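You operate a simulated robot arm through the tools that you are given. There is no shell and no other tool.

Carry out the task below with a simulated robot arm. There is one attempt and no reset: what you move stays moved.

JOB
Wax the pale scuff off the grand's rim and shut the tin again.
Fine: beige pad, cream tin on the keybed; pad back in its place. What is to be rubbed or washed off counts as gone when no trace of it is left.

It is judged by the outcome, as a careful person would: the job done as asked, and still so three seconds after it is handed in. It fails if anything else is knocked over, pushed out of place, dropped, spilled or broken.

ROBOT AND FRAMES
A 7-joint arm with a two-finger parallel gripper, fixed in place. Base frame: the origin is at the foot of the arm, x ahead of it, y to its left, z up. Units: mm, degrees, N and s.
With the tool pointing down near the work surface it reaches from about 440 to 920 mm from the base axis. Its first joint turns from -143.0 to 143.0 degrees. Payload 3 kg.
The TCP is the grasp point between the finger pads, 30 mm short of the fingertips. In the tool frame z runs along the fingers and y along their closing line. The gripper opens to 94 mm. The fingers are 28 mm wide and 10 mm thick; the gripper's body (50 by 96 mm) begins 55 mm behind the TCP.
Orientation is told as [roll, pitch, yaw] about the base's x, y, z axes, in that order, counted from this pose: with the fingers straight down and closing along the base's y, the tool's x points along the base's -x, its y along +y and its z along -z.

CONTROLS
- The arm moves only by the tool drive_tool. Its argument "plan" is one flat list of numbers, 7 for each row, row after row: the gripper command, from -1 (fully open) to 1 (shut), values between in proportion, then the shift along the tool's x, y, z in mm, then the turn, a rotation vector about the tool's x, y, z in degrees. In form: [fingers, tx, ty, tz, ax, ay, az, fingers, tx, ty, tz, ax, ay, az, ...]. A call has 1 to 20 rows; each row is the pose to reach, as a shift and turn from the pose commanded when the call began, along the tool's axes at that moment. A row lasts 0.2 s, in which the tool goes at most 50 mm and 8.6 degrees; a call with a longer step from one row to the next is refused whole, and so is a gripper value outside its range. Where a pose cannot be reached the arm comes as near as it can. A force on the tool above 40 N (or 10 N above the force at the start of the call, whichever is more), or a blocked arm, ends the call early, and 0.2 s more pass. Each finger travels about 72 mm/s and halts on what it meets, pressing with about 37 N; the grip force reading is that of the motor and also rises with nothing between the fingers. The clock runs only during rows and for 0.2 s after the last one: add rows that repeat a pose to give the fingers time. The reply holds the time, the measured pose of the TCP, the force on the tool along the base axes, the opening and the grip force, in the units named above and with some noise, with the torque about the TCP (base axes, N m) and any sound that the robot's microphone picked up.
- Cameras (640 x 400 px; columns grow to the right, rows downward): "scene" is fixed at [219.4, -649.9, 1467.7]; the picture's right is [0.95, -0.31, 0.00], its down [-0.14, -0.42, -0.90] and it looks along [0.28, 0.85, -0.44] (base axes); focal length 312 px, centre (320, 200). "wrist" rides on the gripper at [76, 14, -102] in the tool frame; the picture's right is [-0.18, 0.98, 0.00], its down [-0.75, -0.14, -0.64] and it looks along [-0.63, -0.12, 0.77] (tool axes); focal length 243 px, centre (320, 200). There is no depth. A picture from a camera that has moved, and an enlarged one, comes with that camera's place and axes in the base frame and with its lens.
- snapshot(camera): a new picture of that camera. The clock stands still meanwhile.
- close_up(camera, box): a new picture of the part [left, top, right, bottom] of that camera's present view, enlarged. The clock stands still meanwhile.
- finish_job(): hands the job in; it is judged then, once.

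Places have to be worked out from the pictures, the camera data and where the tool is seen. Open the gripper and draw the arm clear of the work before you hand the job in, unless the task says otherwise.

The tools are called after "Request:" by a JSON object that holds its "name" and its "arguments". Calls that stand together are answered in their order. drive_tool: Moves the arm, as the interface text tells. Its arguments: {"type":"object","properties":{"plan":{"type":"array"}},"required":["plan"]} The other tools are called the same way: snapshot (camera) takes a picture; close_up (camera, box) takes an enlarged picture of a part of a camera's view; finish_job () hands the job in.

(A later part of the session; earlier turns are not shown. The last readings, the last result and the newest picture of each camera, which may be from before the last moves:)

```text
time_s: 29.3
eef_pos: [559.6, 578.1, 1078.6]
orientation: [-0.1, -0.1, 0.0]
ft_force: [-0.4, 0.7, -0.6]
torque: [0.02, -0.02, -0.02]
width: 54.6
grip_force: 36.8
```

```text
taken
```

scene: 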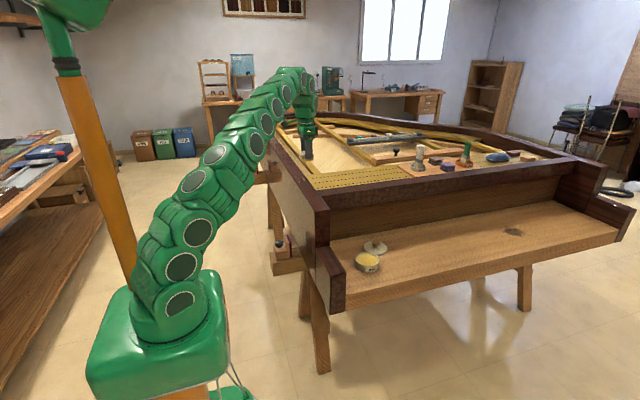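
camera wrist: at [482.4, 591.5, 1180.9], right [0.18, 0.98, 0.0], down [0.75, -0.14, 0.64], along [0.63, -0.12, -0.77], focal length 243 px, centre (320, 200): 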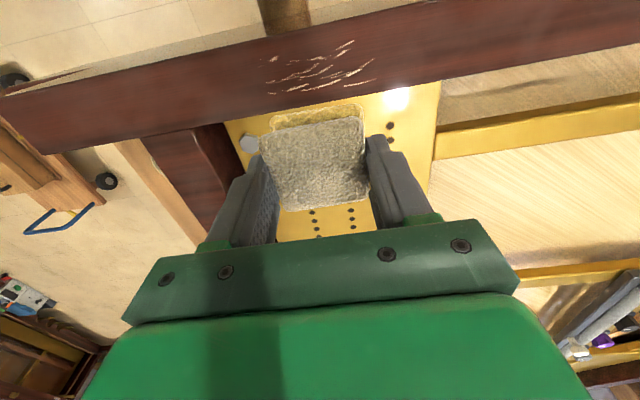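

The scuff is in view just ahead of the pad, and the pad's lower layer shows wax. Close-up for its extents on the rim.

Request:
{"name": "close_up", "arguments": {"camera": "wrist", "box": [240, 10, 400, 110]}}

Request:
{"name": "close_up", "arguments": {"camera": "scene", "box": [250, 110, 346, 170]}}

```text
4.00 times, centred on (320, 60) of wrist
camera zoom: at [482.4, 591.5, 1180.9], right [0.18, 0.98, 0.0], down [0.75, -0.14, 0.64], along [0.63, -0.12, -0.77], focal length 970 px, centre (320, 760)
```

zoom: 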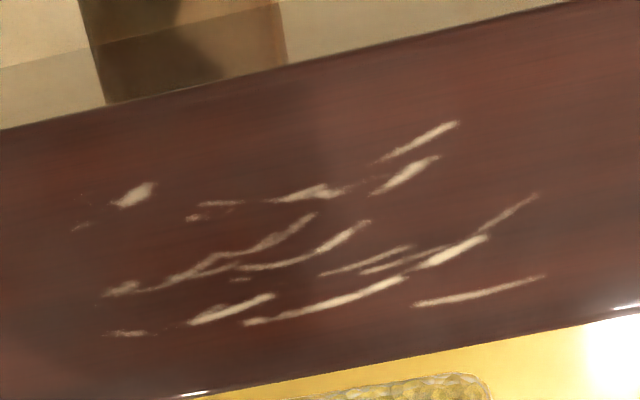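

```text
6.67 times, centred on (298, 140) of scene
camera zoom: at [219.4, -649.9, 1467.7], right [0.95, -0.31, 0.0], down [-0.14, -0.42, -0.9], along [0.28, 0.85, -0.44], focal length 2079 px, centre (467, 600)
```

zoom: 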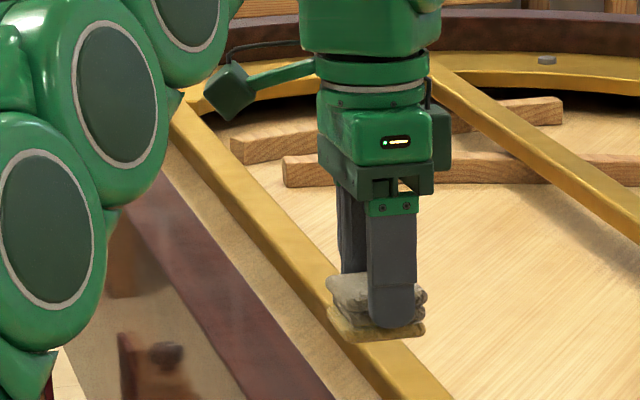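

The rim top is at z≈951, x 498–556; the scuff spans x≈512–546, y≈530–631. I move the pad over the near end of the scuff at (531, 540), TCP z≈1012, ready to press down gently.

Request:
{"name": "drive_tool", "arguments": {"plan": [1, 10, -12, 15, 0, 0, 0, 1, 20, -24, 35, 0, 0, 0, 1, 29, -37, 55, 0, 0, 0, 1, 29, -37, 67, 0, 0, 0, 1, 29, -37, 67, 0, 0, 0]}}

Request:
{"name": "snapshot", "arguments": {"camera": "wrist"}}

Request:
{"name": "close_up", "arguments": {"camera": "scene", "box": [250, 110, 346, 170]}}

```text
time_s: 30.5
eef_pos: [529.7, 540.5, 1010.9]
orientation: [-0.2, -0.1, 0.1]
ft_force: [0.1, -0.5, -0.5]
torque: [0.03, -0.03, 0.0]
width: 54.8
grip_force: 37.1
```

```text
taken
camera wrist: at [453.2, 554.8, 1113.5], right [0.18, 0.98, 0.0], down [0.75, -0.14, 0.64], along [0.63, -0.12, -0.77], focal length 243 px, centre (320, 200)
```

wrist: 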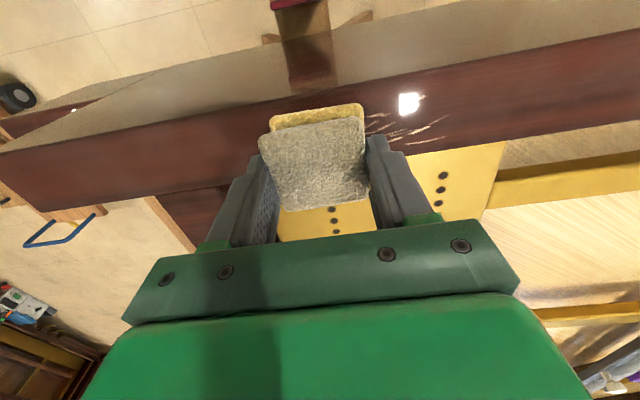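

```text
6.67 times, centred on (298, 140) of scene
camera zoom: at [219.4, -649.9, 1467.7], right [0.95, -0.31, 0.0], down [-0.14, -0.42, -0.9], along [0.28, 0.85, -0.44], focal length 2079 px, centre (467, 600)
```

zoom: 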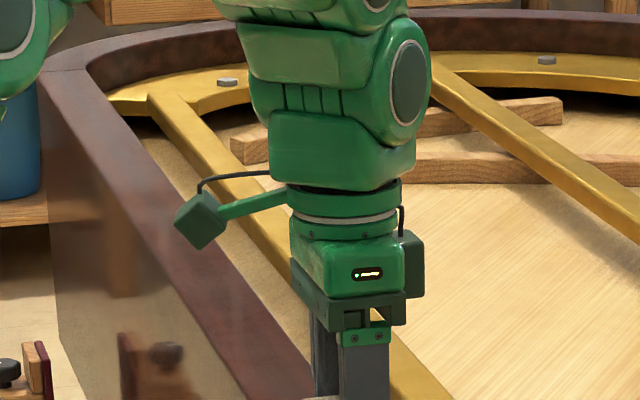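

Pad hovers just above the rim. I descend in small increments, watching for the first contact.

Request:
{"name": "drive_tool", "arguments": {"plan": [1, 0, 0, 3, 0, 0, 0, 1, 0, 0, 6, 0, 0, 0, 1, 0, 0, 8, 0, 0, 0, 1, 0, 0, 9, 0, 0, 0]}}

Request:
{"name": "close_up", "arguments": {"camera": "scene", "box": [266, 145, 346, 195]}}

```text
time_s: 31.5
eef_pos: [530.6, 540.6, 1002.9]
orientation: [-0.2, -0.1, 0.1]
ft_force: [0.7, -0.7, -0.8]
torque: [-0.02, 0.01, -0.01]
width: 55.0
grip_force: 36.7
```

```text
8.00 times, centred on (306, 170) of scene
camera zoom: at [219.4, -649.9, 1467.7], right [0.95, -0.31, 0.0], down [-0.14, -0.42, -0.9], along [0.28, 0.85, -0.44], focal length 2495 px, centre (432, 440)
```

zoom: 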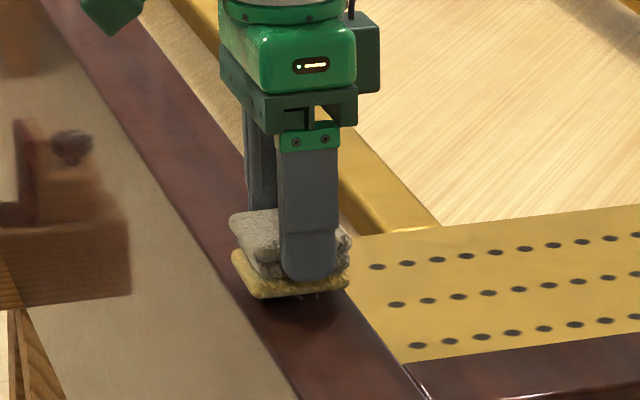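

Gap is a few mm now. Continue down 1 mm per row.

Request:
{"name": "drive_tool", "arguments": {"plan": [1, 0, 0, 1, 0, 0, 0, 1, 0, 0, 2, 0, 0, 0, 1, 0, 0, 3, 0, 0, 0, 1, 0, 0, 4, 0, 0, 0]}}

```text
time_s: 32.5
eef_pos: [529.2, 541.2, 998.7]
orientation: [-0.1, 0.0, 0.1]
ft_force: [0.4, -0.3, 0.2]
torque: [0.01, -0.05, 0.02]
width: 54.9
grip_force: 37.3
```

Request:
{"name": "drive_tool", "arguments": {"plan": [1, 0, 0, 1, 0, 0, 0, 1, 0, 0, 2, 0, 0, 0, 1, 0, 0, 3, 0, 0, 0]}}

Request:
{"name": "close_up", "arguments": {"camera": "scene", "box": [282, 160, 330, 190]}}

```text
time_s: 33.3
eef_pos: [529.5, 541.6, 995.8]
orientation: [-0.2, -0.1, 0.1]
ft_force: [0.3, 1.1, 0.5]
torque: [0.02, 0.01, -0.04]
width: 54.6
grip_force: 37.1
```

```text
13.33 times, centred on (306, 175) of scene
camera zoom: at [219.4, -649.9, 1467.7], right [0.95, -0.31, 0.0], down [-0.14, -0.42, -0.9], along [0.28, 0.85, -0.44], focal length 4158 px, centre (507, 533)
```

zoom: 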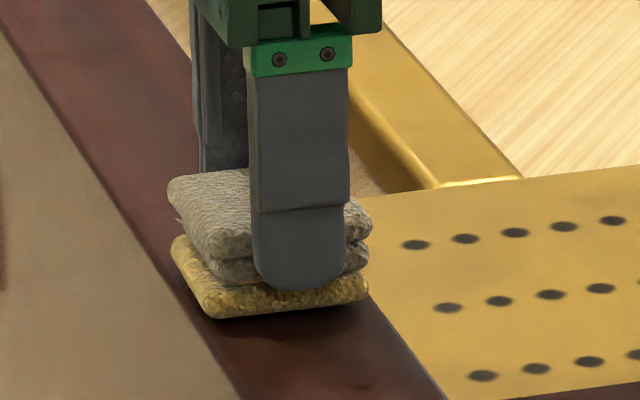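

Still no contact force, only a thin shadow gap. I continue down 3 mm more.

Request:
{"name": "drive_tool", "arguments": {"plan": [1, 0, 0, 1, 0, 0, 0, 1, 0, 0, 2, 0, 0, 0, 1, 0, 0, 3, 0, 0, 0]}}

```text
time_s: 34.1
eef_pos: [529.1, 540.4, 993.4]
orientation: [-0.1, -0.1, 0.1]
ft_force: [0.6, 0.1, -0.2]
torque: [0.03, 0.01, 0.01]
width: 54.9
grip_force: 37.1
```

Request:
{"name": "drive_tool", "arguments": {"plan": [1, 0, 0, 0.7, 0, 0, 0, 1, 0, 0, 1.4, 0, 0, 0, 1, 0, 0, 2, 0, 0, 0]}}

Request:
{"name": "close_up", "arguments": {"camera": "scene", "box": [282, 160, 330, 190]}}

```text
time_s: 34.9
eef_pos: [530.6, 542.1, 991.9]
orientation: [0.0, -0.1, 0.1]
ft_force: [-3.2, -2.3, 24.8]
torque: [-0.05, 0.09, -0.03]
width: 54.8
grip_force: 37.3
```

```text
13.33 times, centred on (306, 175) of scene
camera zoom: at [219.4, -649.9, 1467.7], right [0.95, -0.31, 0.0], down [-0.14, -0.42, -0.9], along [0.28, 0.85, -0.44], focal length 4158 px, centre (507, 533)
```

zoom: 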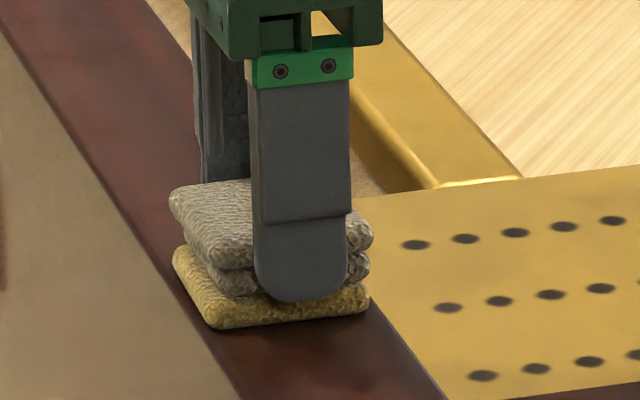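

Contact with about 25 N. I ease off 0.4 mm and stroke along the rim in +y over the scuff's length.

Request:
{"name": "drive_tool", "arguments": {"plan": [1, 0, 0, -0.4, 0, 0, 0, 1, 0, 8, -0.4, 0, 0, 0, 1, 0, 18, -0.4, 0, 0, 0, 1, 0, 28, -0.4, 0, 0, 0, 1, 0, 38, -0.4, 0, 0, 0, 1, 0, 48, -0.4, 0, 0, 0, 1, 0, 58, -0.4, 0, 0, 0, 1, 0, 68, -0.4, 0, 0, 0, 1, 0, 78, -0.4, 0, 0, 0, 1, 0, 88, -0.4, 0, 0, 0]}}

Request:
{"name": "close_up", "arguments": {"camera": "scene", "box": [270, 140, 334, 180]}}

Request:
{"name": "snapshot", "arguments": {"camera": "wrist"}}

```text
time_s: 36.3
eef_pos: [530.4, 586.4, 991.1]
orientation: [-0.2, -0.2, 0.1]
ft_force: [-1.5, -4.0, 12.8]
torque: [0.0, 0.03, 0.04]
width: 54.8
grip_force: 36.6
stopped in row 7: the force on the tool passed its limit at 44 N (the readings are from after the stop); the commanded pose is now the measured one
```

```text
10.00 times, centred on (302, 160) of scene
camera zoom: at [219.4, -649.9, 1467.7], right [0.95, -0.31, 0.0], down [-0.14, -0.42, -0.9], along [0.28, 0.85, -0.44], focal length 3118 px, centre (500, 600)
```

zoom: 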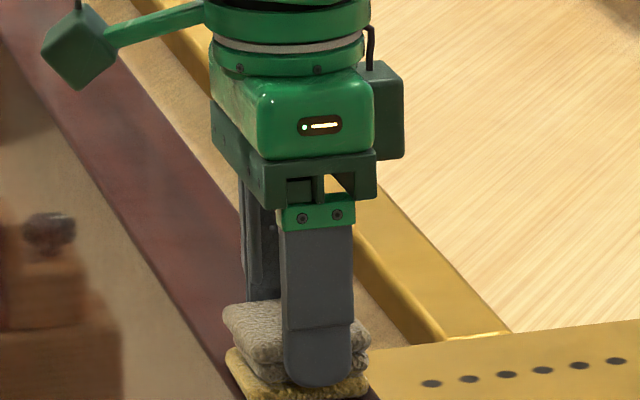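

```text
taken
camera wrist: at [452.5, 600.3, 1094.0], right [0.18, 0.98, 0.0], down [0.75, -0.14, 0.64], along [0.63, -0.12, -0.76], focal length 243 px, centre (320, 200)
```

wrist: 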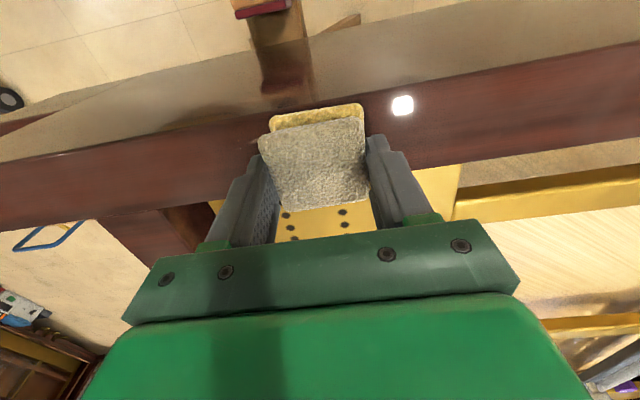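

The stroke ended early at 44 N (y≈586), still in light contact. Let me look closely at what is left of the scuff on both sides of the pad.

Request:
{"name": "close_up", "arguments": {"camera": "wrist", "box": [180, 70, 340, 170]}}

Request:
{"name": "close_up", "arguments": {"camera": "wrist", "box": [340, 70, 500, 170]}}

```text
4.00 times, centred on (260, 120) of wrist
camera zoom: at [452.5, 600.3, 1094.0], right [0.18, 0.98, 0.0], down [0.75, -0.14, 0.64], along [0.63, -0.12, -0.76], focal length 970 px, centre (560, 520)
```

zoom: 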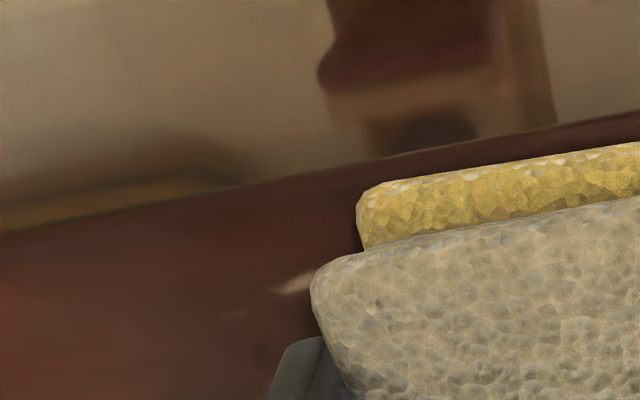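

```text
4.00 times, centred on (420, 120) of wrist
camera zoom: at [452.5, 600.3, 1094.0], right [0.18, 0.98, 0.0], down [0.75, -0.14, 0.64], along [0.63, -0.12, -0.76], focal length 970 px, centre (-80, 520)
```

zoom: 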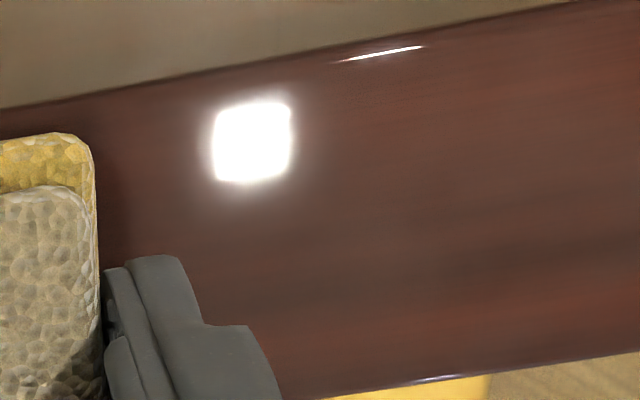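

The scuff is fading (faint traces remain at left), so the waxed pad works and needs repeated strokes. I continue gently toward the far end with smaller steps.

Request:
{"name": "drive_tool", "arguments": {"plan": [1, 0, 7, 0, 0, 0, 0, 1, 0, 14, 0, 0, 0, 0, 1, 0, 21, 0, 0, 0, 0, 1, 0, 28, 0, 0, 0, 0, 1, 0, 35, 0, 0, 0, 0, 1, 0, 40, 0, 0, 0, 0, 1, 0, 45, 0, 0, 0, 0]}}

Request:
{"name": "snapshot", "arguments": {"camera": "wrist"}}

Request:
{"name": "close_up", "arguments": {"camera": "wrist", "box": [140, 80, 300, 180]}}

```text
time_s: 37.9
eef_pos: [530.6, 629.7, 990.1]
orientation: [-0.1, -0.3, 0.0]
ft_force: [1.4, -10.6, 19.4]
torque: [-0.28, -0.07, -0.02]
width: 55.0
grip_force: 36.8
```

```text
taken
camera wrist: at [452.7, 644.7, 1093.8], right [0.19, 0.98, 0.0], down [0.75, -0.14, 0.64], along [0.63, -0.12, -0.76], focal length 243 px, centre (320, 200)
```

wrist: 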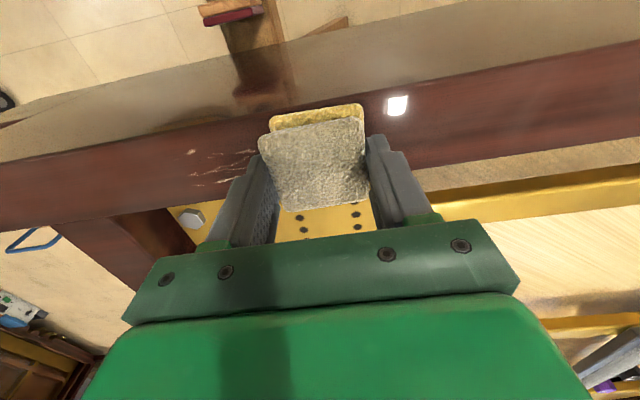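

```text
4.00 times, centred on (220, 130) of wrist
camera zoom: at [452.7, 644.7, 1093.8], right [0.19, 0.98, 0.0], down [0.75, -0.14, 0.64], along [0.63, -0.12, -0.76], focal length 970 px, centre (720, 480)
```

zoom: 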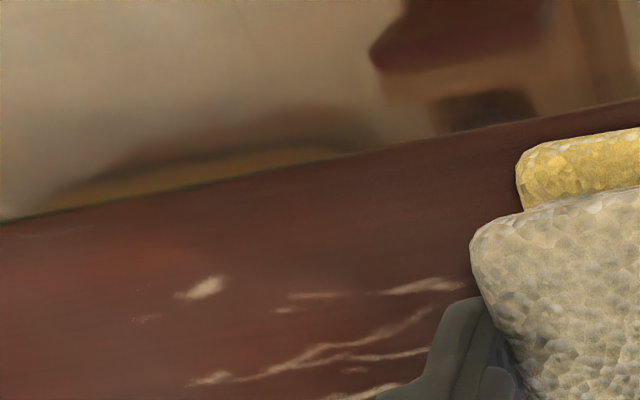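

Traces remain but paler. I rub back and forth over the full length in one sequence at this light pressure.

Request:
{"name": "drive_tool", "arguments": {"plan": [1, 0, -8, 0, 0, 0, 0, 1, 0, -18, 0, 0, 0, 0, 1, 0, -28, 0, 0, 0, 0, 1, 0, -38, 0, 0, 0, 0, 1, 0, -48, 0, 0, 0, 0, 1, 0, -58, 0, 0, 0, 0, 1, 0, -68, 0, 0, 0, 0, 1, 0, -78, 0, 0, 0, 0, 1, 0, -88, 0, 0, 0, 0, 1, 0, -96, 0, 0, 0, 0, 1, 0, -88, 0, 0, 0, 0, 1, 0, -78, 0, 0, 0, 0, 1, 0, -68, 0, 0, 0, 0, 1, 0, -58, 0, 0, 0, 0, 1, 0, -48, 0, 0, 0, 0, 1, 0, -38, 0, 0, 0, 0, 1, 0, -28, 0, 0, 0, 0, 1, 0, -18, 0, 0, 0, 0, 1, 0, -8, 0, 0, 0, 0, 1, 0, 0, 0, 0, 0, 0]}}

Request:
{"name": "snapshot", "arguments": {"camera": "wrist"}}

Request:
{"name": "close_up", "arguments": {"camera": "wrist", "box": [140, 80, 300, 180]}}

```text
time_s: 41.3
eef_pos: [530.9, 590.6, 991.2]
orientation: [-0.2, -0.1, 0.0]
ft_force: [-2.6, -3.4, 16.9]
torque: [0.07, 0.01, -0.01]
width: 54.7
grip_force: 37.2
stopped in row 17: the force on the tool passed its limit at 44 N (the readings are from after the stop); the commanded pose is now the measured one
```

```text
taken
camera wrist: at [453.2, 604.9, 1093.6], right [0.18, 0.98, 0.0], down [0.75, -0.14, 0.64], along [0.63, -0.12, -0.77], focal length 243 px, centre (320, 200)
```

wrist: 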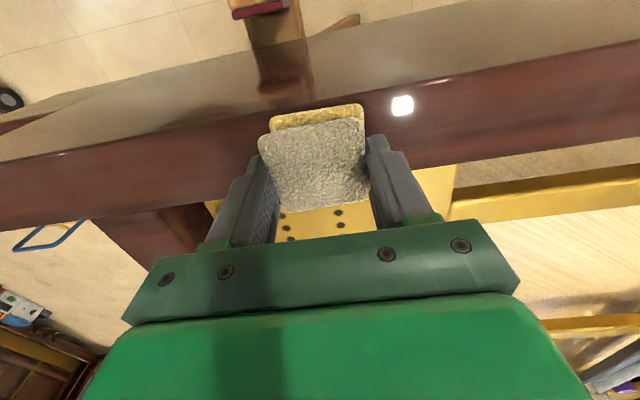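

```text
4.00 times, centred on (220, 130) of wrist
camera zoom: at [453.2, 604.9, 1093.6], right [0.18, 0.98, 0.0], down [0.75, -0.14, 0.64], along [0.63, -0.12, -0.77], focal length 970 px, centre (720, 480)
```

zoom: 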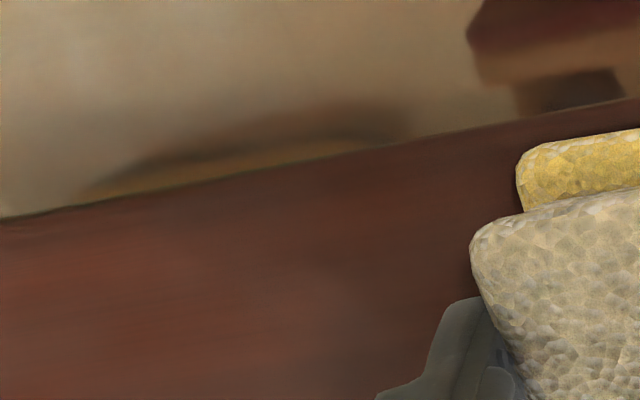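

Left part looks clean now. I ease up 0.3 mm and do another pass to the far end and back to the near end.

Request:
{"name": "drive_tool", "arguments": {"plan": [1, 0, 6, -0.3, 0, 0, 0, 1, 0, 13, -0.3, 0, 0, 0, 1, 0, 20, -0.3, 0, 0, 0, 1, 0, 27, -0.3, 0, 0, 0, 1, 0, 34, -0.3, 0, 0, 0, 1, 0, 41, -0.3, 0, 0, 0, 1, 0, 34, -0.3, 0, 0, 0, 1, 0, 26, -0.3, 0, 0, 0, 1, 0, 18, -0.3, 0, 0, 0, 1, 0, 10, -0.3, 0, 0, 0, 1, 0, 2, -0.3, 0, 0, 0, 1, 0, -6, -0.3, 0, 0, 0, 1, 0, -14, -0.3, 0, 0, 0, 1, 0, -22, -0.3, 0, 0, 0, 1, 0, -30, -0.3, 0, 0, 0, 1, 0, -38, -0.3, 0, 0, 0, 1, 0, -46, -0.3, 0, 0, 0, 1, 0, -54, -0.3, 0, 0, 0]}}

Request:
{"name": "snapshot", "arguments": {"camera": "wrist"}}

Request:
{"name": "close_up", "arguments": {"camera": "wrist", "box": [340, 70, 500, 170]}}

```text
time_s: 45.1
eef_pos: [532.2, 536.3, 992.3]
orientation: [-0.2, -0.1, 0.0]
ft_force: [-0.3, 1.0, -0.4]
torque: [0.0, -0.01, 0.0]
width: 54.9
grip_force: 37.3
```

```text
taken
camera wrist: at [454.0, 551.2, 1094.4], right [0.18, 0.98, 0.0], down [0.75, -0.14, 0.64], along [0.63, -0.12, -0.76], focal length 243 px, centre (320, 200)
```

wrist: 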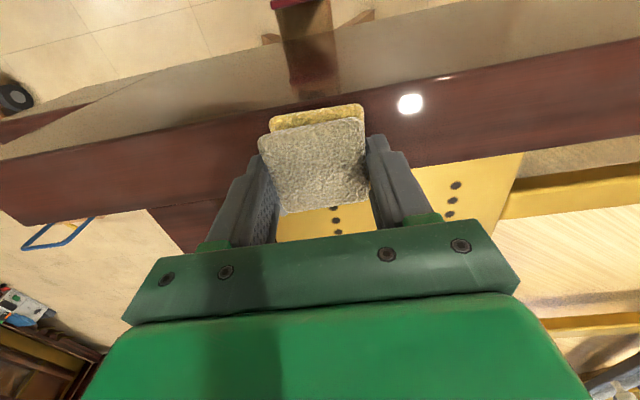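

```text
4.00 times, centred on (420, 120) of wrist
camera zoom: at [454.0, 551.2, 1094.4], right [0.18, 0.98, 0.0], down [0.75, -0.14, 0.64], along [0.63, -0.12, -0.76], focal length 970 px, centre (-80, 520)
```

zoom: 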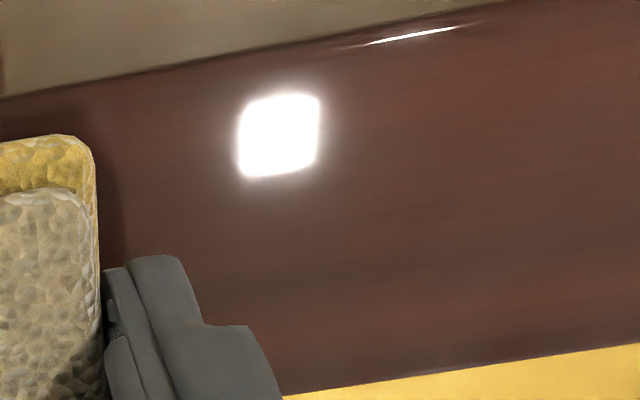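

The far part looks clean; here at the near end there's no contact pressure now. I press ~1 mm and rub the near end a few more times before inspecting.

Request:
{"name": "drive_tool", "arguments": {"plan": [1, 0, 0, 0.6, 0, 0, 0, 1, 0, 0, 1.1, 0, 0, 0, 1, 0, 7, 1.1, 0, 0, 0, 1, 0, 14, 1.1, 0, 0, 0, 1, 0, 21, 1.1, 0, 0, 0, 1, 0, 28, 1.1, 0, 0, 0, 1, 0, 21, 1.1, 0, 0, 0, 1, 0, 14, 1.1, 0, 0, 0, 1, 0, 7, 1.1, 0, 0, 0, 1, 0, 0, 1.1, 0, 0, 0, 1, 0, -7, 1.1, 0, 0, 0, 1, 0, 0, 1.1, 0, 0, 0, 1, 0, 7, 1.1, 0, 0, 0, 1, 0, 14, 1.1, 0, 0, 0]}}

```text
time_s: 46.2
eef_pos: [532.1, 549.9, 991.4]
orientation: [-0.3, -0.1, -0.2]
ft_force: [-3.1, -3.3, 15.3]
torque: [0.08, 0.04, 0.0]
width: 54.8
grip_force: 37.2
stopped in row 5: the force on the tool passed its limit at 41 N (the readings are from after the stop); the commanded pose is now the measured one
```

Request:
{"name": "drive_tool", "arguments": {"plan": [1, 0, -7, 0, 0, 0, 0, 1, 0, -14, 0, 0, 0, 0, 1, 0, -20, 0, 0, 0, 0, 1, 0, -14, -0.3, 0, 0, 0, 1, 0, -7, -0.3, 0, 0, 0, 1, 0, 0, -0.3, 0, 0, 0, 1, 0, 7, -0.3, 0, 0, 0, 1, 0, 14, -0.3, 0, 0, 0, 1, 0, 7, 0, 0, 0, 0, 1, 0, 0, 0, 0, 0, 0, 1, 0, -7, 0, 0, 0, 0, 1, 0, -14, 0, 0, 0, 0, 1, 0, -20, 0, 0, 0, 0]}}

```text
time_s: 49.0
eef_pos: [531.1, 529.1, 991.3]
orientation: [-0.3, -0.1, 0.0]
ft_force: [0.2, 1.6, 2.1]
torque: [0.17, 0.0, -0.01]
width: 54.9
grip_force: 37.0
```

Strokes completed. Now I lift and go back to the inspection pose over (560, 577, 1078) to check the rim.

Request:
{"name": "drive_tool", "arguments": {"plan": [1, 0, 0, -15, 0, 0, 0, 1, -5, 8, -40, 0, 0, 0, 1, -15, 25, -65, 0, 0, 0, 1, -29, 45, -87, 0, 0, 0, 1, -29, 48, -87, 0, 0, 0, 1, -29, 48, -87, 0, 0, 0]}}

Request:
{"name": "snapshot", "arguments": {"camera": "wrist"}}

Request:
{"name": "close_up", "arguments": {"camera": "wrist", "box": [240, 10, 400, 110]}}

Request:
{"name": "close_up", "arguments": {"camera": "scene", "box": [270, 160, 334, 200]}}

```text
time_s: 50.4
eef_pos: [560.8, 579.4, 1076.7]
orientation: [-0.2, -0.1, -0.2]
ft_force: [0.6, 0.0, 0.0]
torque: [-0.03, 0.01, -0.01]
width: 54.8
grip_force: 37.3
```

```text
taken
camera wrist: at [483.2, 594.3, 1179.0], right [0.19, 0.98, 0.0], down [0.75, -0.14, 0.64], along [0.63, -0.12, -0.76], focal length 243 px, centre (320, 200)
```

wrist: 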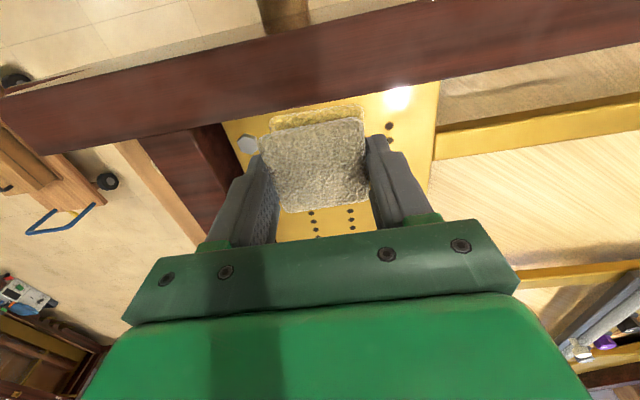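

```text
4.00 times, centred on (320, 60) of wrist
camera zoom: at [483.2, 594.3, 1179.0], right [0.19, 0.98, 0.0], down [0.75, -0.14, 0.64], along [0.63, -0.12, -0.76], focal length 970 px, centre (320, 760)
```

zoom: 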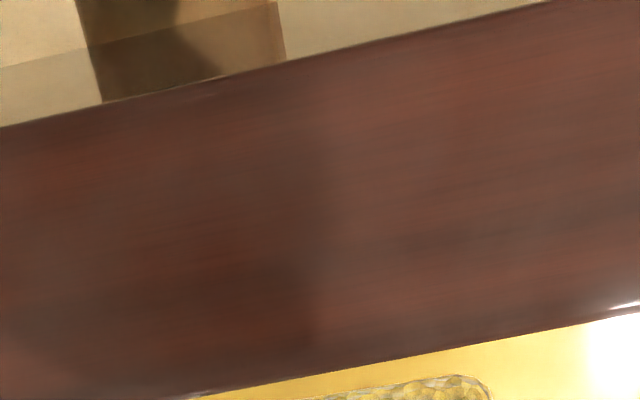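

```text
10.00 times, centred on (302, 180) of scene
camera zoom: at [219.4, -649.9, 1467.7], right [0.95, -0.31, 0.0], down [-0.14, -0.42, -0.9], along [0.28, 0.85, -0.44], focal length 3118 px, centre (500, 400)
```

zoom: 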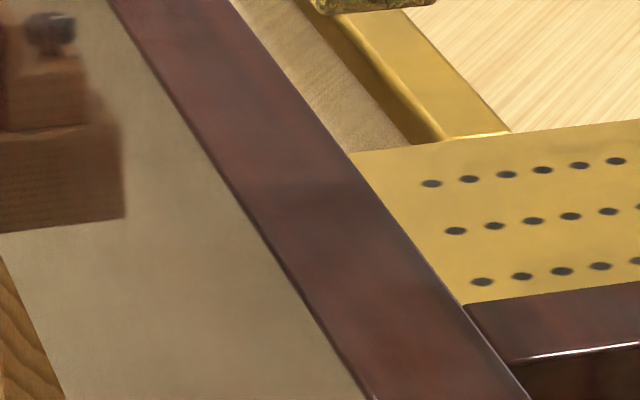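

No trace visible from either camera. I zoom in further on the former scuff area to be sure.

Request:
{"name": "close_up", "arguments": {"camera": "wrist", "box": [250, 30, 320, 100]}}

Request:
{"name": "close_up", "arguments": {"camera": "wrist", "box": [315, 25, 385, 95]}}

Request:
{"name": "close_up", "arguments": {"camera": "scene", "box": [284, 165, 316, 185]}}

```text
5.71 times, centred on (285, 65) of wrist
camera zoom: at [483.2, 594.3, 1179.0], right [0.19, 0.98, 0.0], down [0.75, -0.14, 0.64], along [0.63, -0.12, -0.76], focal length 1386 px, centre (520, 971)
```

zoom: 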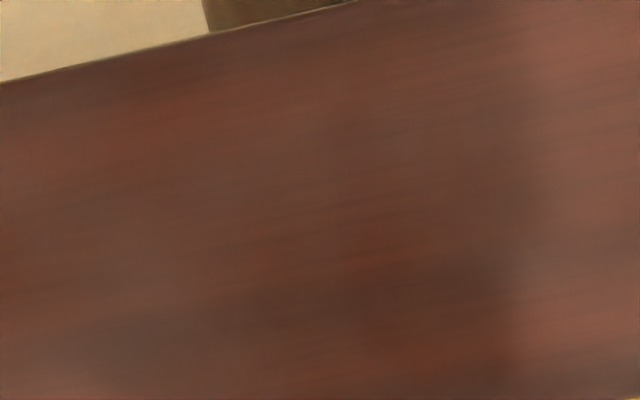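

```text
5.71 times, centred on (350, 60) of wrist
camera zoom: at [483.2, 594.3, 1179.0], right [0.19, 0.98, 0.0], down [0.75, -0.14, 0.64], along [0.63, -0.12, -0.76], focal length 1386 px, centre (149, 1000)
```

zoom: 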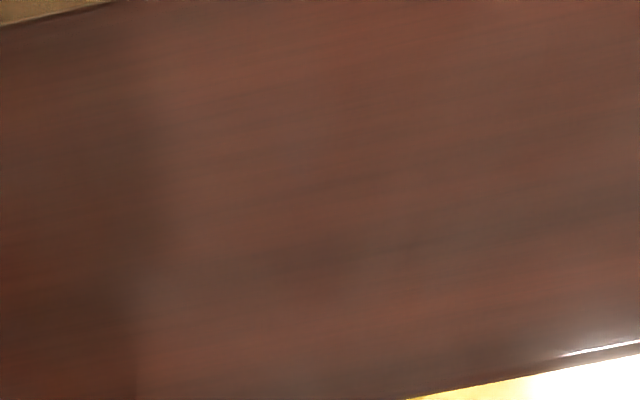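

```text
16.00 times, centred on (300, 175) of scene
camera zoom: at [219.4, -649.9, 1467.7], right [0.95, -0.31, 0.0], down [-0.14, -0.42, -0.9], along [0.28, 0.85, -0.44], focal length 4989 px, centre (640, 600)
```

zoom: 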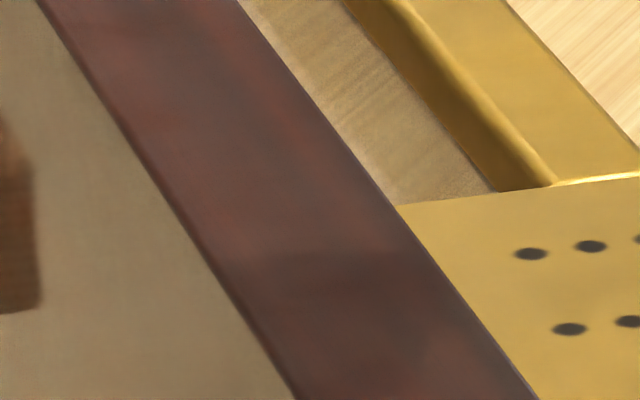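

The rim is clean. For margin against an invisible residue I make one more light pass along the whole length, starting from the far end.

Request:
{"name": "drive_tool", "arguments": {"plan": [1, 10, 17, 25, 0, 0, 0, 1, 20, 35, 50, 0, 0, 0, 1, 30, 52, 70, 0, 0, 0, 1, 30, 52, 82, 0, 0, 0, 1, 30, 52, 85, 0, 0, 0, 1, 30, 52, 86.2, 0, 0, 0, 1, 30, 52, 86.8, 0, 0, 0, 1, 30, 52, 87.2, 0, 0, 0]}}

```text
time_s: 52.2
eef_pos: [532.4, 630.3, 991.4]
orientation: [-0.2, -0.2, -0.2]
ft_force: [1.5, 2.2, 21.9]
torque: [0.09, 0.04, -0.02]
width: 54.7
grip_force: 36.9
```

Good contact (22 N) at the far end. I stroke slowly toward the near end.

Request:
{"name": "drive_tool", "arguments": {"plan": [1, 0, -5, -0.2, 0, 0, 0, 1, 0, -12, -0.2, 0, 0, 0, 1, 0, -19, -0.2, 0, 0, 0, 1, 0, -26, -0.2, 0, 0, 0, 1, 0, -33, -0.1, 0, 0, 0, 1, 0, -40, 0, 0, 0, 0, 1, 0, -47, 0, 0, 0, 0, 1, 0, -54, 0, 0, 0, 0, 1, 0, -61, 0.1, 0, 0, 0, 1, 0, -68, 0.1, 0, 0, 0, 1, 0, -75, 0.2, 0, 0, 0, 1, 0, -82, 0.2, 0, 0, 0, 1, 0, -89, 0.2, 0, 0, 0, 1, 0, -96, 0.2, 0, 0, 0, 1, 0, -102, 0.2, 0, 0, 0]}}

```text
time_s: 55.4
eef_pos: [529.6, 527.7, 991.3]
orientation: [-0.3, -0.1, -0.1]
ft_force: [-1.0, 8.8, 19.3]
torque: [0.43, -0.12, 0.03]
width: 54.9
grip_force: 37.3
```

Pass done with steady 20 N. I lift to the inspection pose again for a final look at the rim.

Request:
{"name": "drive_tool", "arguments": {"plan": [1, 0, 0, -15, 0, 0, 0, 1, -5, 8, -40, 0, 0, 0, 1, -15, 25, -65, 0, 0, 0, 1, -29, 45, -87, 0, 0, 0, 1, -29, 50, -87, 0, 0, 0, 1, -29, 50, -87, 0, 0, 0]}}

Request:
{"name": "close_up", "arguments": {"camera": "wrist", "box": [240, 10, 400, 110]}}

Request:
{"name": "snapshot", "arguments": {"camera": "wrist"}}

Request:
{"name": "close_up", "arguments": {"camera": "scene", "box": [340, 230, 420, 280]}}

```text
time_s: 56.8
eef_pos: [558.7, 579.1, 1078.2]
orientation: [-0.2, -0.1, -0.2]
ft_force: [-0.9, -0.2, 0.3]
torque: [0.0, -0.04, -0.02]
width: 55.2
grip_force: 37.0
```

```text
4.00 times, centred on (320, 60) of wrist
camera zoom: at [481.7, 593.7, 1179.8], right [0.19, 0.98, 0.0], down [0.75, -0.14, 0.64], along [0.63, -0.12, -0.76], focal length 970 px, centre (320, 760)
```

zoom: 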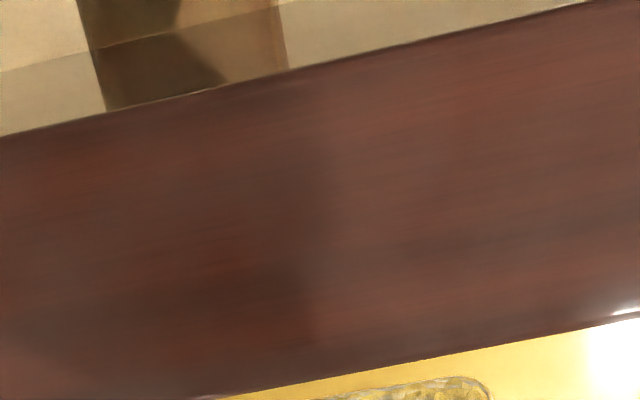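

```text
taken
camera wrist: at [481.7, 593.7, 1179.8], right [0.19, 0.98, 0.0], down [0.75, -0.14, 0.64], along [0.63, -0.12, -0.76], focal length 243 px, centre (320, 200)
```

wrist: 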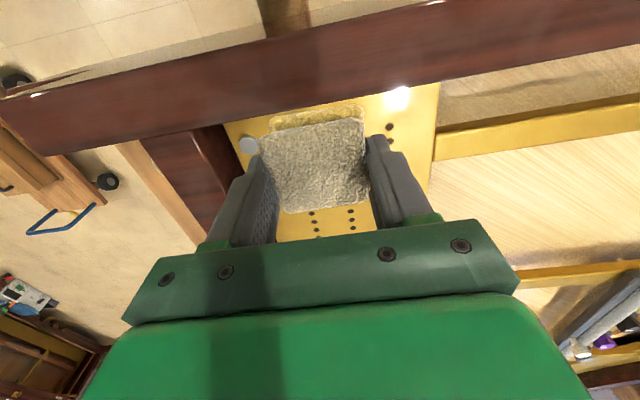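

```text
8.00 times, centred on (380, 255) of scene
camera zoom: at [219.4, -649.9, 1467.7], right [0.95, -0.31, 0.0], down [-0.14, -0.42, -0.9], along [0.28, 0.85, -0.44], focal length 2495 px, centre (-160, -240)
```

zoom: 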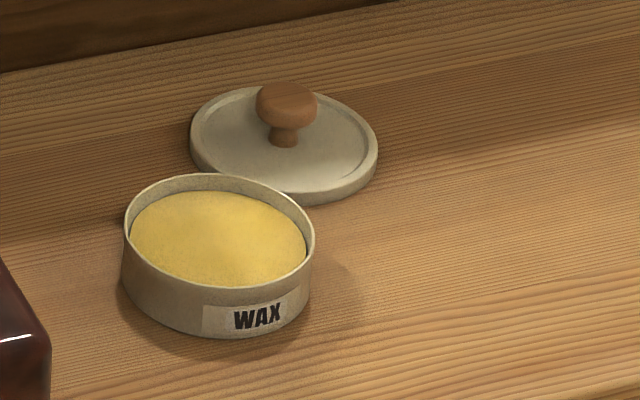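

The rim is spotless and the tin and lid stand where they were. Now I carry the pad back over the front rim to above the tin, then down to travel height.

Request:
{"name": "drive_tool", "arguments": {"plan": [1, -16, -39, 0, 0, 0, 0, 1, -32, -77, 0, 0, 0, 0, 1, -47, -116, 0, 0, 0, 0, 1, -63, -154, 0, 0, 0, 0, 1, -79, -193, 0, 0, 0, 0, 1, -95, -231, 0, 0, 0, 0, 1, -110, -270, 0, 0, 0, 0, 1, -126, -308, 0, 0, 0, 0, 1, -142, -347, 0, 0, 0, 0, 1, -142, -352, 45, 0, 0, 0, 1, -142, -355, 90, 0, 0, 0, 1, -142, -358, 135, 0, 0, 0, 1, -142, -358, 180, 0, 0, 0, 1, -142, -358, 220, 0, 0, 0, 1, -142, -358, 250, 0, 0, 0, 1, -142, -358, 250, 0, 0, 0]}}

Request:
{"name": "snapshot", "arguments": {"camera": "scene"}}

```text
time_s: 60.2
eef_pos: [703.5, 221.0, 828.7]
orientation: [-0.3, -0.1, -0.1]
ft_force: [-0.5, -0.5, -1.4]
torque: [0.02, -0.02, 0.04]
width: 55.0
grip_force: 37.3
```

```text
taken
```

scene: 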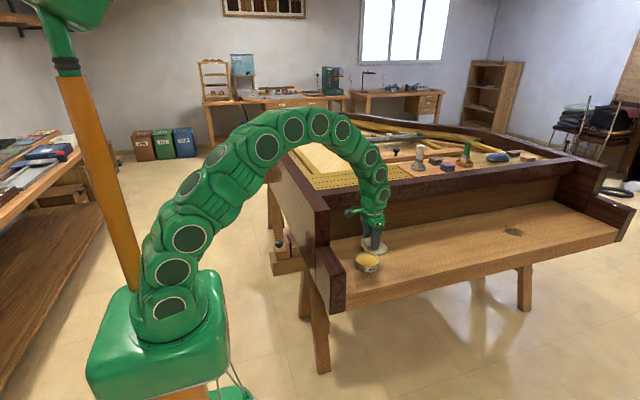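

At (703, 221, 828). I now go out in x to the pad's original spot (860, 218.5) and descend to ~z 762.

Request:
{"name": "drive_tool", "arguments": {"plan": [1, -40, 0, 0, -0.2, 0, 0, 1, -80, -1, 0, -0.2, 0, 0, 1, -120, -1, 0, -0.2, 0, 0, 1, -157, -1.5, 0, -0.2, 0, 0, 1, -157, -1.5, 20, -0.2, 0, 0, 1, -157, -1.5, 40, -0.2, 0, 0, 1, -157, -1.5, 58, -0.2, 0, 0, 1, -157, -1.5, 66, -0.2, 0, 0, 1, -157, -1.5, 66, -0.2, 0, 0]}}

Request:
{"name": "close_up", "arguments": {"camera": "scene", "box": [364, 220, 444, 270]}}

```text
time_s: 62.2
eef_pos: [859.3, 217.5, 763.3]
orientation: [0.0, 0.0, -0.1]
ft_force: [-0.4, -1.0, -0.3]
torque: [-0.02, 0.02, -0.01]
width: 55.2
grip_force: 37.2
```

```text
8.00 times, centred on (404, 245) of scene
camera zoom: at [219.4, -649.9, 1467.7], right [0.95, -0.31, 0.0], down [-0.14, -0.42, -0.9], along [0.28, 0.85, -0.44], focal length 2495 px, centre (-352, -160)
```

zoom: 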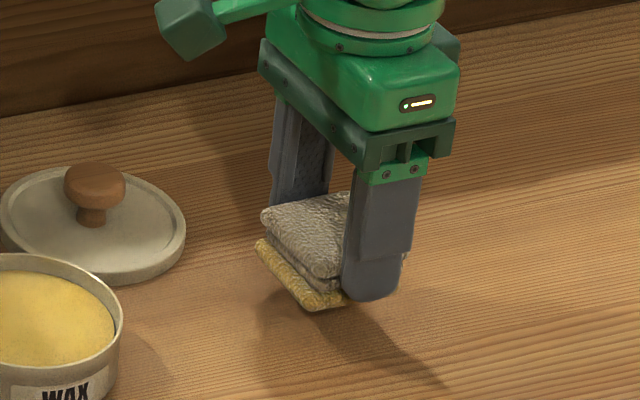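

The pad is right above its old spot (about 3 mm too far in x). I adjust and lower gently to touchdown.

Request:
{"name": "drive_tool", "arguments": {"plan": [1, 2, 0, 6, 0, 0, 0, 1, 3, 0, 12, 0, 0, 0, 1, 3, 0, 16, 0, 0, 0, 1, 3, 0, 18, 0, 0, 0]}}

```text
time_s: 63.2
eef_pos: [856.6, 216.7, 745.9]
orientation: [0.0, -0.1, 0.0]
ft_force: [-0.8, 1.1, -0.6]
torque: [-0.02, 0.02, 0.0]
width: 54.7
grip_force: 36.7
```

Request:
{"name": "drive_tool", "arguments": {"plan": [1, 0, 0, 1, 0, 0, 0, 1, 0, 0, 2, 0, 0, 0, 1, 0, 0, 2.7, 0, 0, 0]}}

Request:
{"name": "close_up", "arguments": {"camera": "scene", "box": [364, 220, 444, 270]}}

```text
time_s: 64.0
eef_pos: [856.3, 216.7, 742.9]
orientation: [-0.1, -0.1, 0.0]
ft_force: [-0.6, -0.5, -0.2]
torque: [0.02, -0.02, 0.02]
width: 54.8
grip_force: 37.3
```

```text
8.00 times, centred on (404, 245) of scene
camera zoom: at [219.4, -649.9, 1467.7], right [0.95, -0.31, 0.0], down [-0.14, -0.42, -0.9], along [0.28, 0.85, -0.44], focal length 2495 px, centre (-352, -160)
```

zoom: 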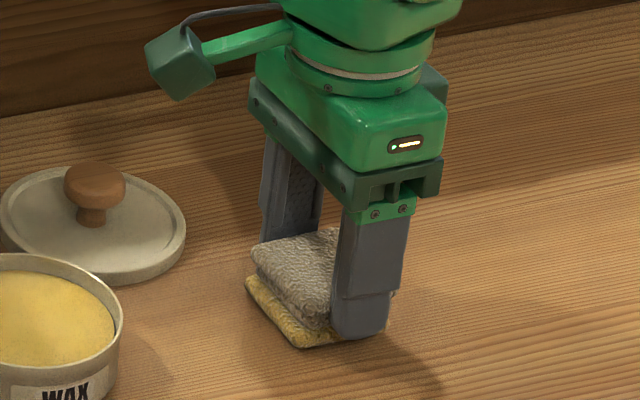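

The pad is within ~2 mm of its original place, touching down nearly. I nudge 1.5 mm in +x and lower to contact.

Request:
{"name": "drive_tool", "arguments": {"plan": [1, -1.5, 0.5, 0, 0, 0, 0, 1, -1.5, 0.5, 0.7, 0, 0, 0, 1, -1.5, 0.5, 1.3, 0, 0, 0]}}

```text
time_s: 64.8
eef_pos: [856.8, 217.0, 740.9]
orientation: [-0.1, -0.1, -0.1]
ft_force: [0.3, 0.8, 0.1]
torque: [-0.02, -0.01, 0.01]
width: 54.9
grip_force: 37.3
```

Request:
{"name": "drive_tool", "arguments": {"plan": [1, 0, 0, 0.7, 0, 0, 0, 1, 0, 0, 1.4, 0, 0, 0]}}

```text
time_s: 65.4
eef_pos: [858.8, 217.0, 740.9]
orientation: [-0.2, -0.1, -0.1]
ft_force: [-3.9, -1.5, 10.1]
torque: [0.02, 0.13, 0.02]
width: 54.9
grip_force: 36.5
```

Touchdown at 10 N. I release slowly in small opening increments and then rise straight up.

Request:
{"name": "drive_tool", "arguments": {"plan": [0.2, 0, 0, -0.3, 0, 0, 0, -0.15, 0, 0, -0.5, 0, 0, 0, -0.2, 0, 0, -0.5, 0, 0, 0, -0.25, 0, 0, -0.5, 0, 0, 0, -0.35, 0, 0, -0.5, 0, 0, 0, -0.5, 0, 0, -0.5, 0, 0, 0, -0.6, 0, 0, -0.5, 0, 0, 0, -0.6, 0, 0, -0.5, 0, 0, 0]}}

Request:
{"name": "close_up", "arguments": {"camera": "scene", "box": [364, 220, 444, 270]}}

Request:
{"name": "snapshot", "arguments": {"camera": "wrist"}}

```text
time_s: 67.2
eef_pos: [856.9, 218.2, 740.1]
orientation: [0.0, -0.1, -0.1]
ft_force: [-0.4, -0.2, 0.6]
torque: [-0.01, 0.01, -0.01]
width: 75.3
grip_force: 0.0
```

```text
8.00 times, centred on (404, 245) of scene
camera zoom: at [219.4, -649.9, 1467.7], right [0.95, -0.31, 0.0], down [-0.14, -0.42, -0.9], along [0.28, 0.85, -0.44], focal length 2495 px, centre (-352, -160)
```

zoom: 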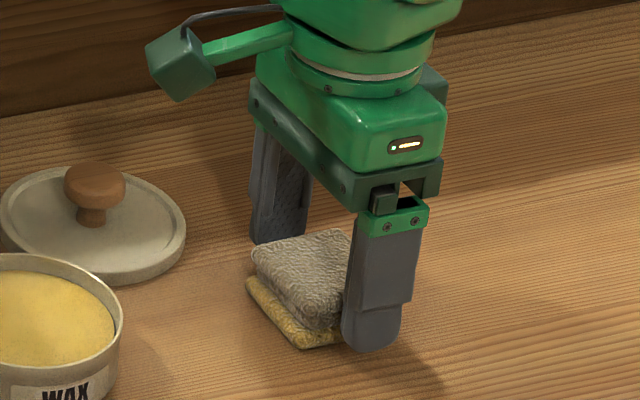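

```text
taken
camera wrist: at [779.8, 232.6, 843.0], right [0.19, 0.98, 0.0], down [0.75, -0.14, 0.64], along [0.63, -0.12, -0.77], focal length 243 px, centre (320, 200)
```

wrist: 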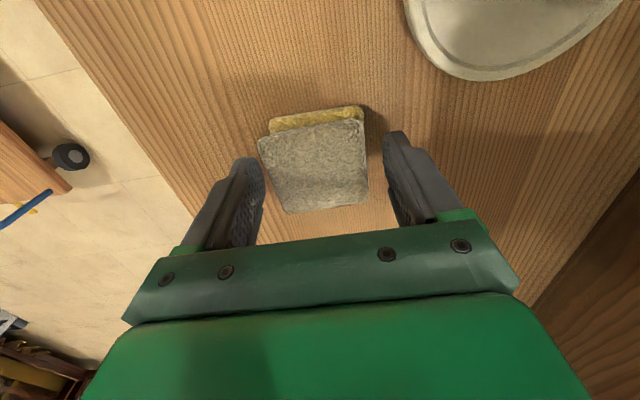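

The pad lies back in its place (within 2–3 mm) with the gripper free. I rise straight up and move to view the lid.

Request:
{"name": "drive_tool", "arguments": {"plan": [-0.6, 0, 0, -10, 0, 0, 0, -0.6, 0, 0, -40, 0, 0, 0, -0.6, 0, 0, -80, 0, 0, 0, -0.6, 15, 15, -115, 0, 0, 0, -0.6, 45, 40, -120, 0, 0, 0, -0.6, 75, 65, -120, 0, 0, 0, -0.6, 97, 92, -120, 0, 0, 0, -0.6, 97, 92, -120, 0, 0, 0]}}

Request:
{"name": "snapshot", "arguments": {"camera": "wrist"}}

Request:
{"name": "close_up", "arguments": {"camera": "scene", "box": [340, 230, 420, 280]}}

```text
time_s: 69.0
eef_pos: [761.4, 311.1, 861.4]
orientation: [0.0, -0.1, 0.0]
ft_force: [-0.2, -0.5, 0.0]
torque: [0.03, -0.01, 0.0]
width: 75.3
grip_force: 0.0
```

```text
taken
camera wrist: at [684.2, 325.8, 964.0], right [0.19, 0.98, 0.0], down [0.75, -0.14, 0.64], along [0.63, -0.12, -0.77], focal length 243 px, centre (320, 200)
```

wrist: 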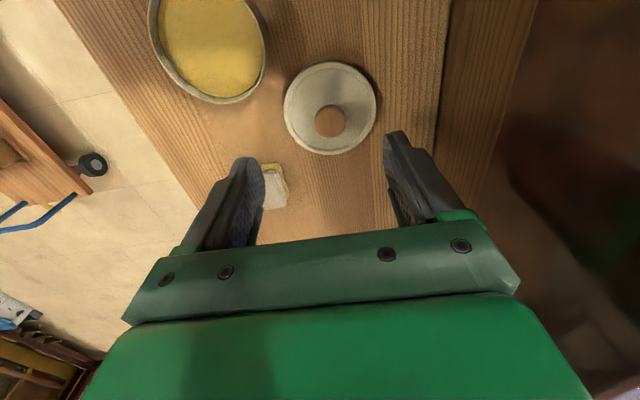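

```text
8.00 times, centred on (380, 255) of scene
camera zoom: at [219.4, -649.9, 1467.7], right [0.95, -0.31, 0.0], down [-0.14, -0.42, -0.9], along [0.28, 0.85, -0.44], focal length 2495 px, centre (-160, -240)
```

zoom: 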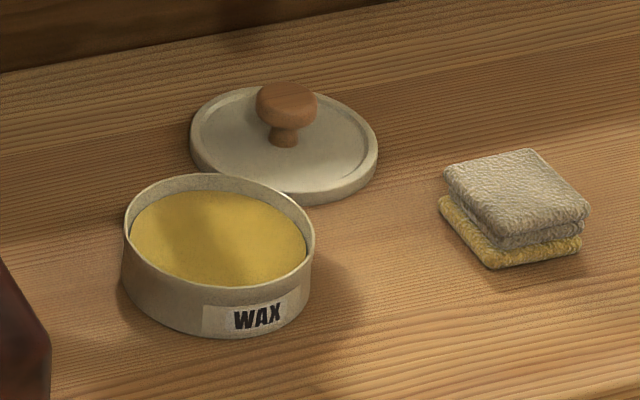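

The lid's knob is at about (779, 318) by both cameras. I go above it to TCP z≈790 and verify alignment.

Request:
{"name": "drive_tool", "arguments": {"plan": [-0.6, -9, 4, 15, 0, 0, 0, -0.6, -18.5, 7.4, 35, 0, 0, 0, -0.6, -18.5, 7.4, 55, 0, 0, 0, -0.6, -18.5, 7.4, 71, 0, 0, 0, -0.6, -18.5, 7.4, 71, 0, 0, 0]}}

Request:
{"name": "snapshot", "arguments": {"camera": "wrist"}}

Request:
{"name": "close_up", "arguments": {"camera": "scene", "box": [340, 200, 440, 262]}}

```text
time_s: 70.2
eef_pos: [781.8, 316.7, 788.3]
orientation: [-0.1, -0.1, -0.1]
ft_force: [0.0, -0.3, 0.0]
torque: [0.03, -0.01, 0.03]
width: 75.2
grip_force: 0.1
```

```text
taken
camera wrist: at [703.4, 331.7, 891.0], right [0.19, 0.98, 0.0], down [0.75, -0.14, 0.64], along [0.63, -0.12, -0.77], focal length 243 px, centre (320, 200)
```

wrist: 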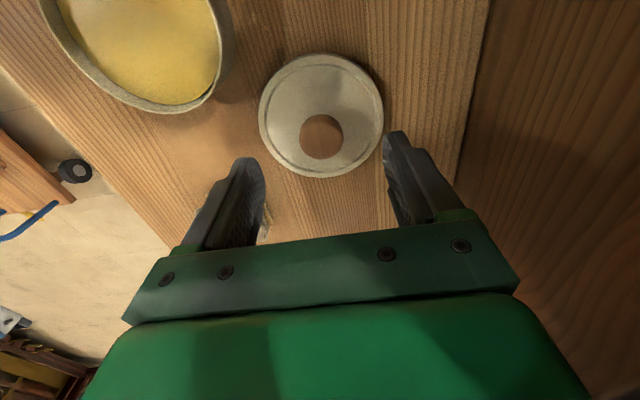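

```text
6.40 times, centred on (390, 231) of scene
camera zoom: at [219.4, -649.9, 1467.7], right [0.95, -0.31, 0.0], down [-0.14, -0.42, -0.9], along [0.28, 0.85, -0.44], focal length 1996 px, centre (-128, 2)
```

zoom: 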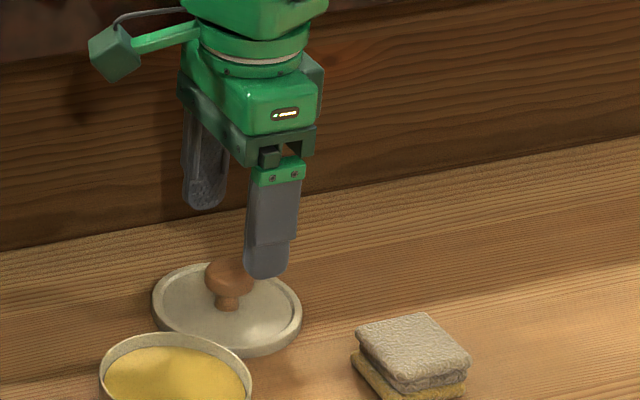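

Knob is at about (777, 319); I correct by 2 mm, lower to TCP z≈741 and close on it.

Request:
{"name": "drive_tool", "arguments": {"plan": [-0.6, 2, 1, 12, 0, 0, 0, -0.6, 2, 1, 26, 0, 0, 0, -0.6, 2, 1, 40, 0, 0, 0, -0.6, 2, 1, 48.5, 0, 0, 0, -0.2, 2, 1, 48.5, 0, 0, 0, 0.1, 2, 1, 48.5, 0, 0, 0, 0.3, 2, 1, 48.5, 0, 0, 0, 0.6, 2, 1, 48.5, 0, 0, 0, 1, 2, 1, 48.5, 0, 0, 0]}}

Request:
{"name": "snapshot", "arguments": {"camera": "wrist"}}

Request:
{"name": "close_up", "arguments": {"camera": "scene", "box": [340, 200, 440, 262]}}

```text
time_s: 72.2
eef_pos: [778.1, 317.6, 741.8]
orientation: [-0.1, -0.2, -0.2]
ft_force: [0.3, 1.5, 0.5]
torque: [0.0, 0.0, 0.0]
width: 29.0
grip_force: 37.1
```

```text
taken
camera wrist: at [700.5, 332.2, 843.2], right [0.19, 0.98, 0.0], down [0.75, -0.14, 0.64], along [0.63, -0.12, -0.77], focal length 243 px, centre (320, 200)
```

wrist: 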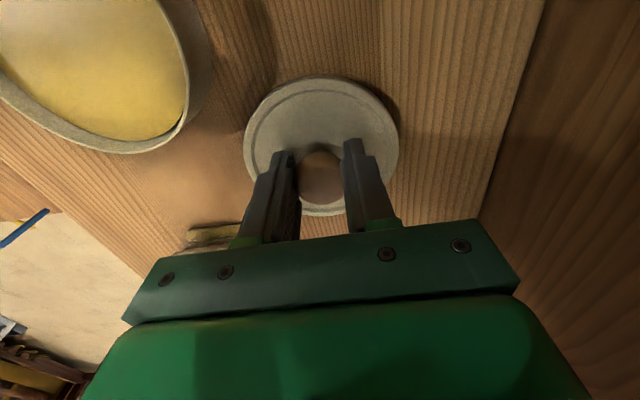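

```text
6.40 times, centred on (390, 231) of scene
camera zoom: at [219.4, -649.9, 1467.7], right [0.95, -0.31, 0.0], down [-0.14, -0.42, -0.9], along [0.28, 0.85, -0.44], focal length 1996 px, centre (-128, 2)
```

zoom: 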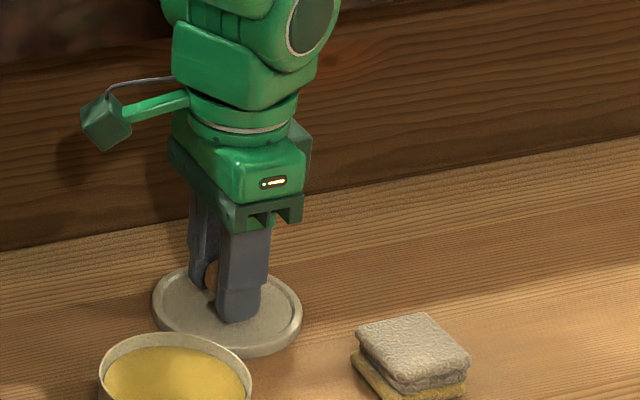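

The knob is gripped (29 mm). I take a close-up to measure the lid's offset relative to the fingers before carrying it over.

Request:
{"name": "close_up", "arguments": {"camera": "wrist", "box": [220, 60, 420, 230]}}

```text
2.35 times, centred on (320, 145) of wrist
camera zoom: at [700.5, 332.2, 843.2], right [0.19, 0.98, 0.0], down [0.75, -0.14, 0.64], along [0.63, -0.12, -0.77], focal length 571 px, centre (320, 329)
```

zoom: 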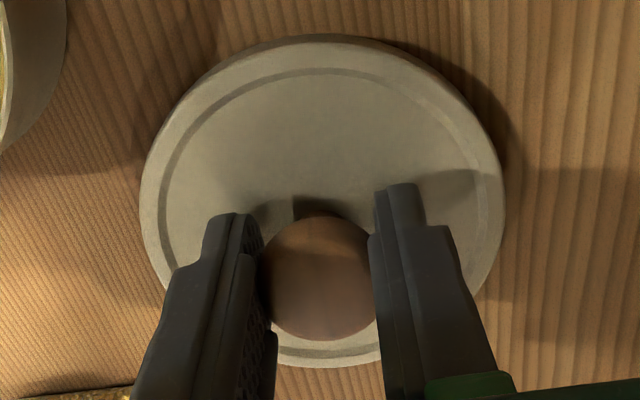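

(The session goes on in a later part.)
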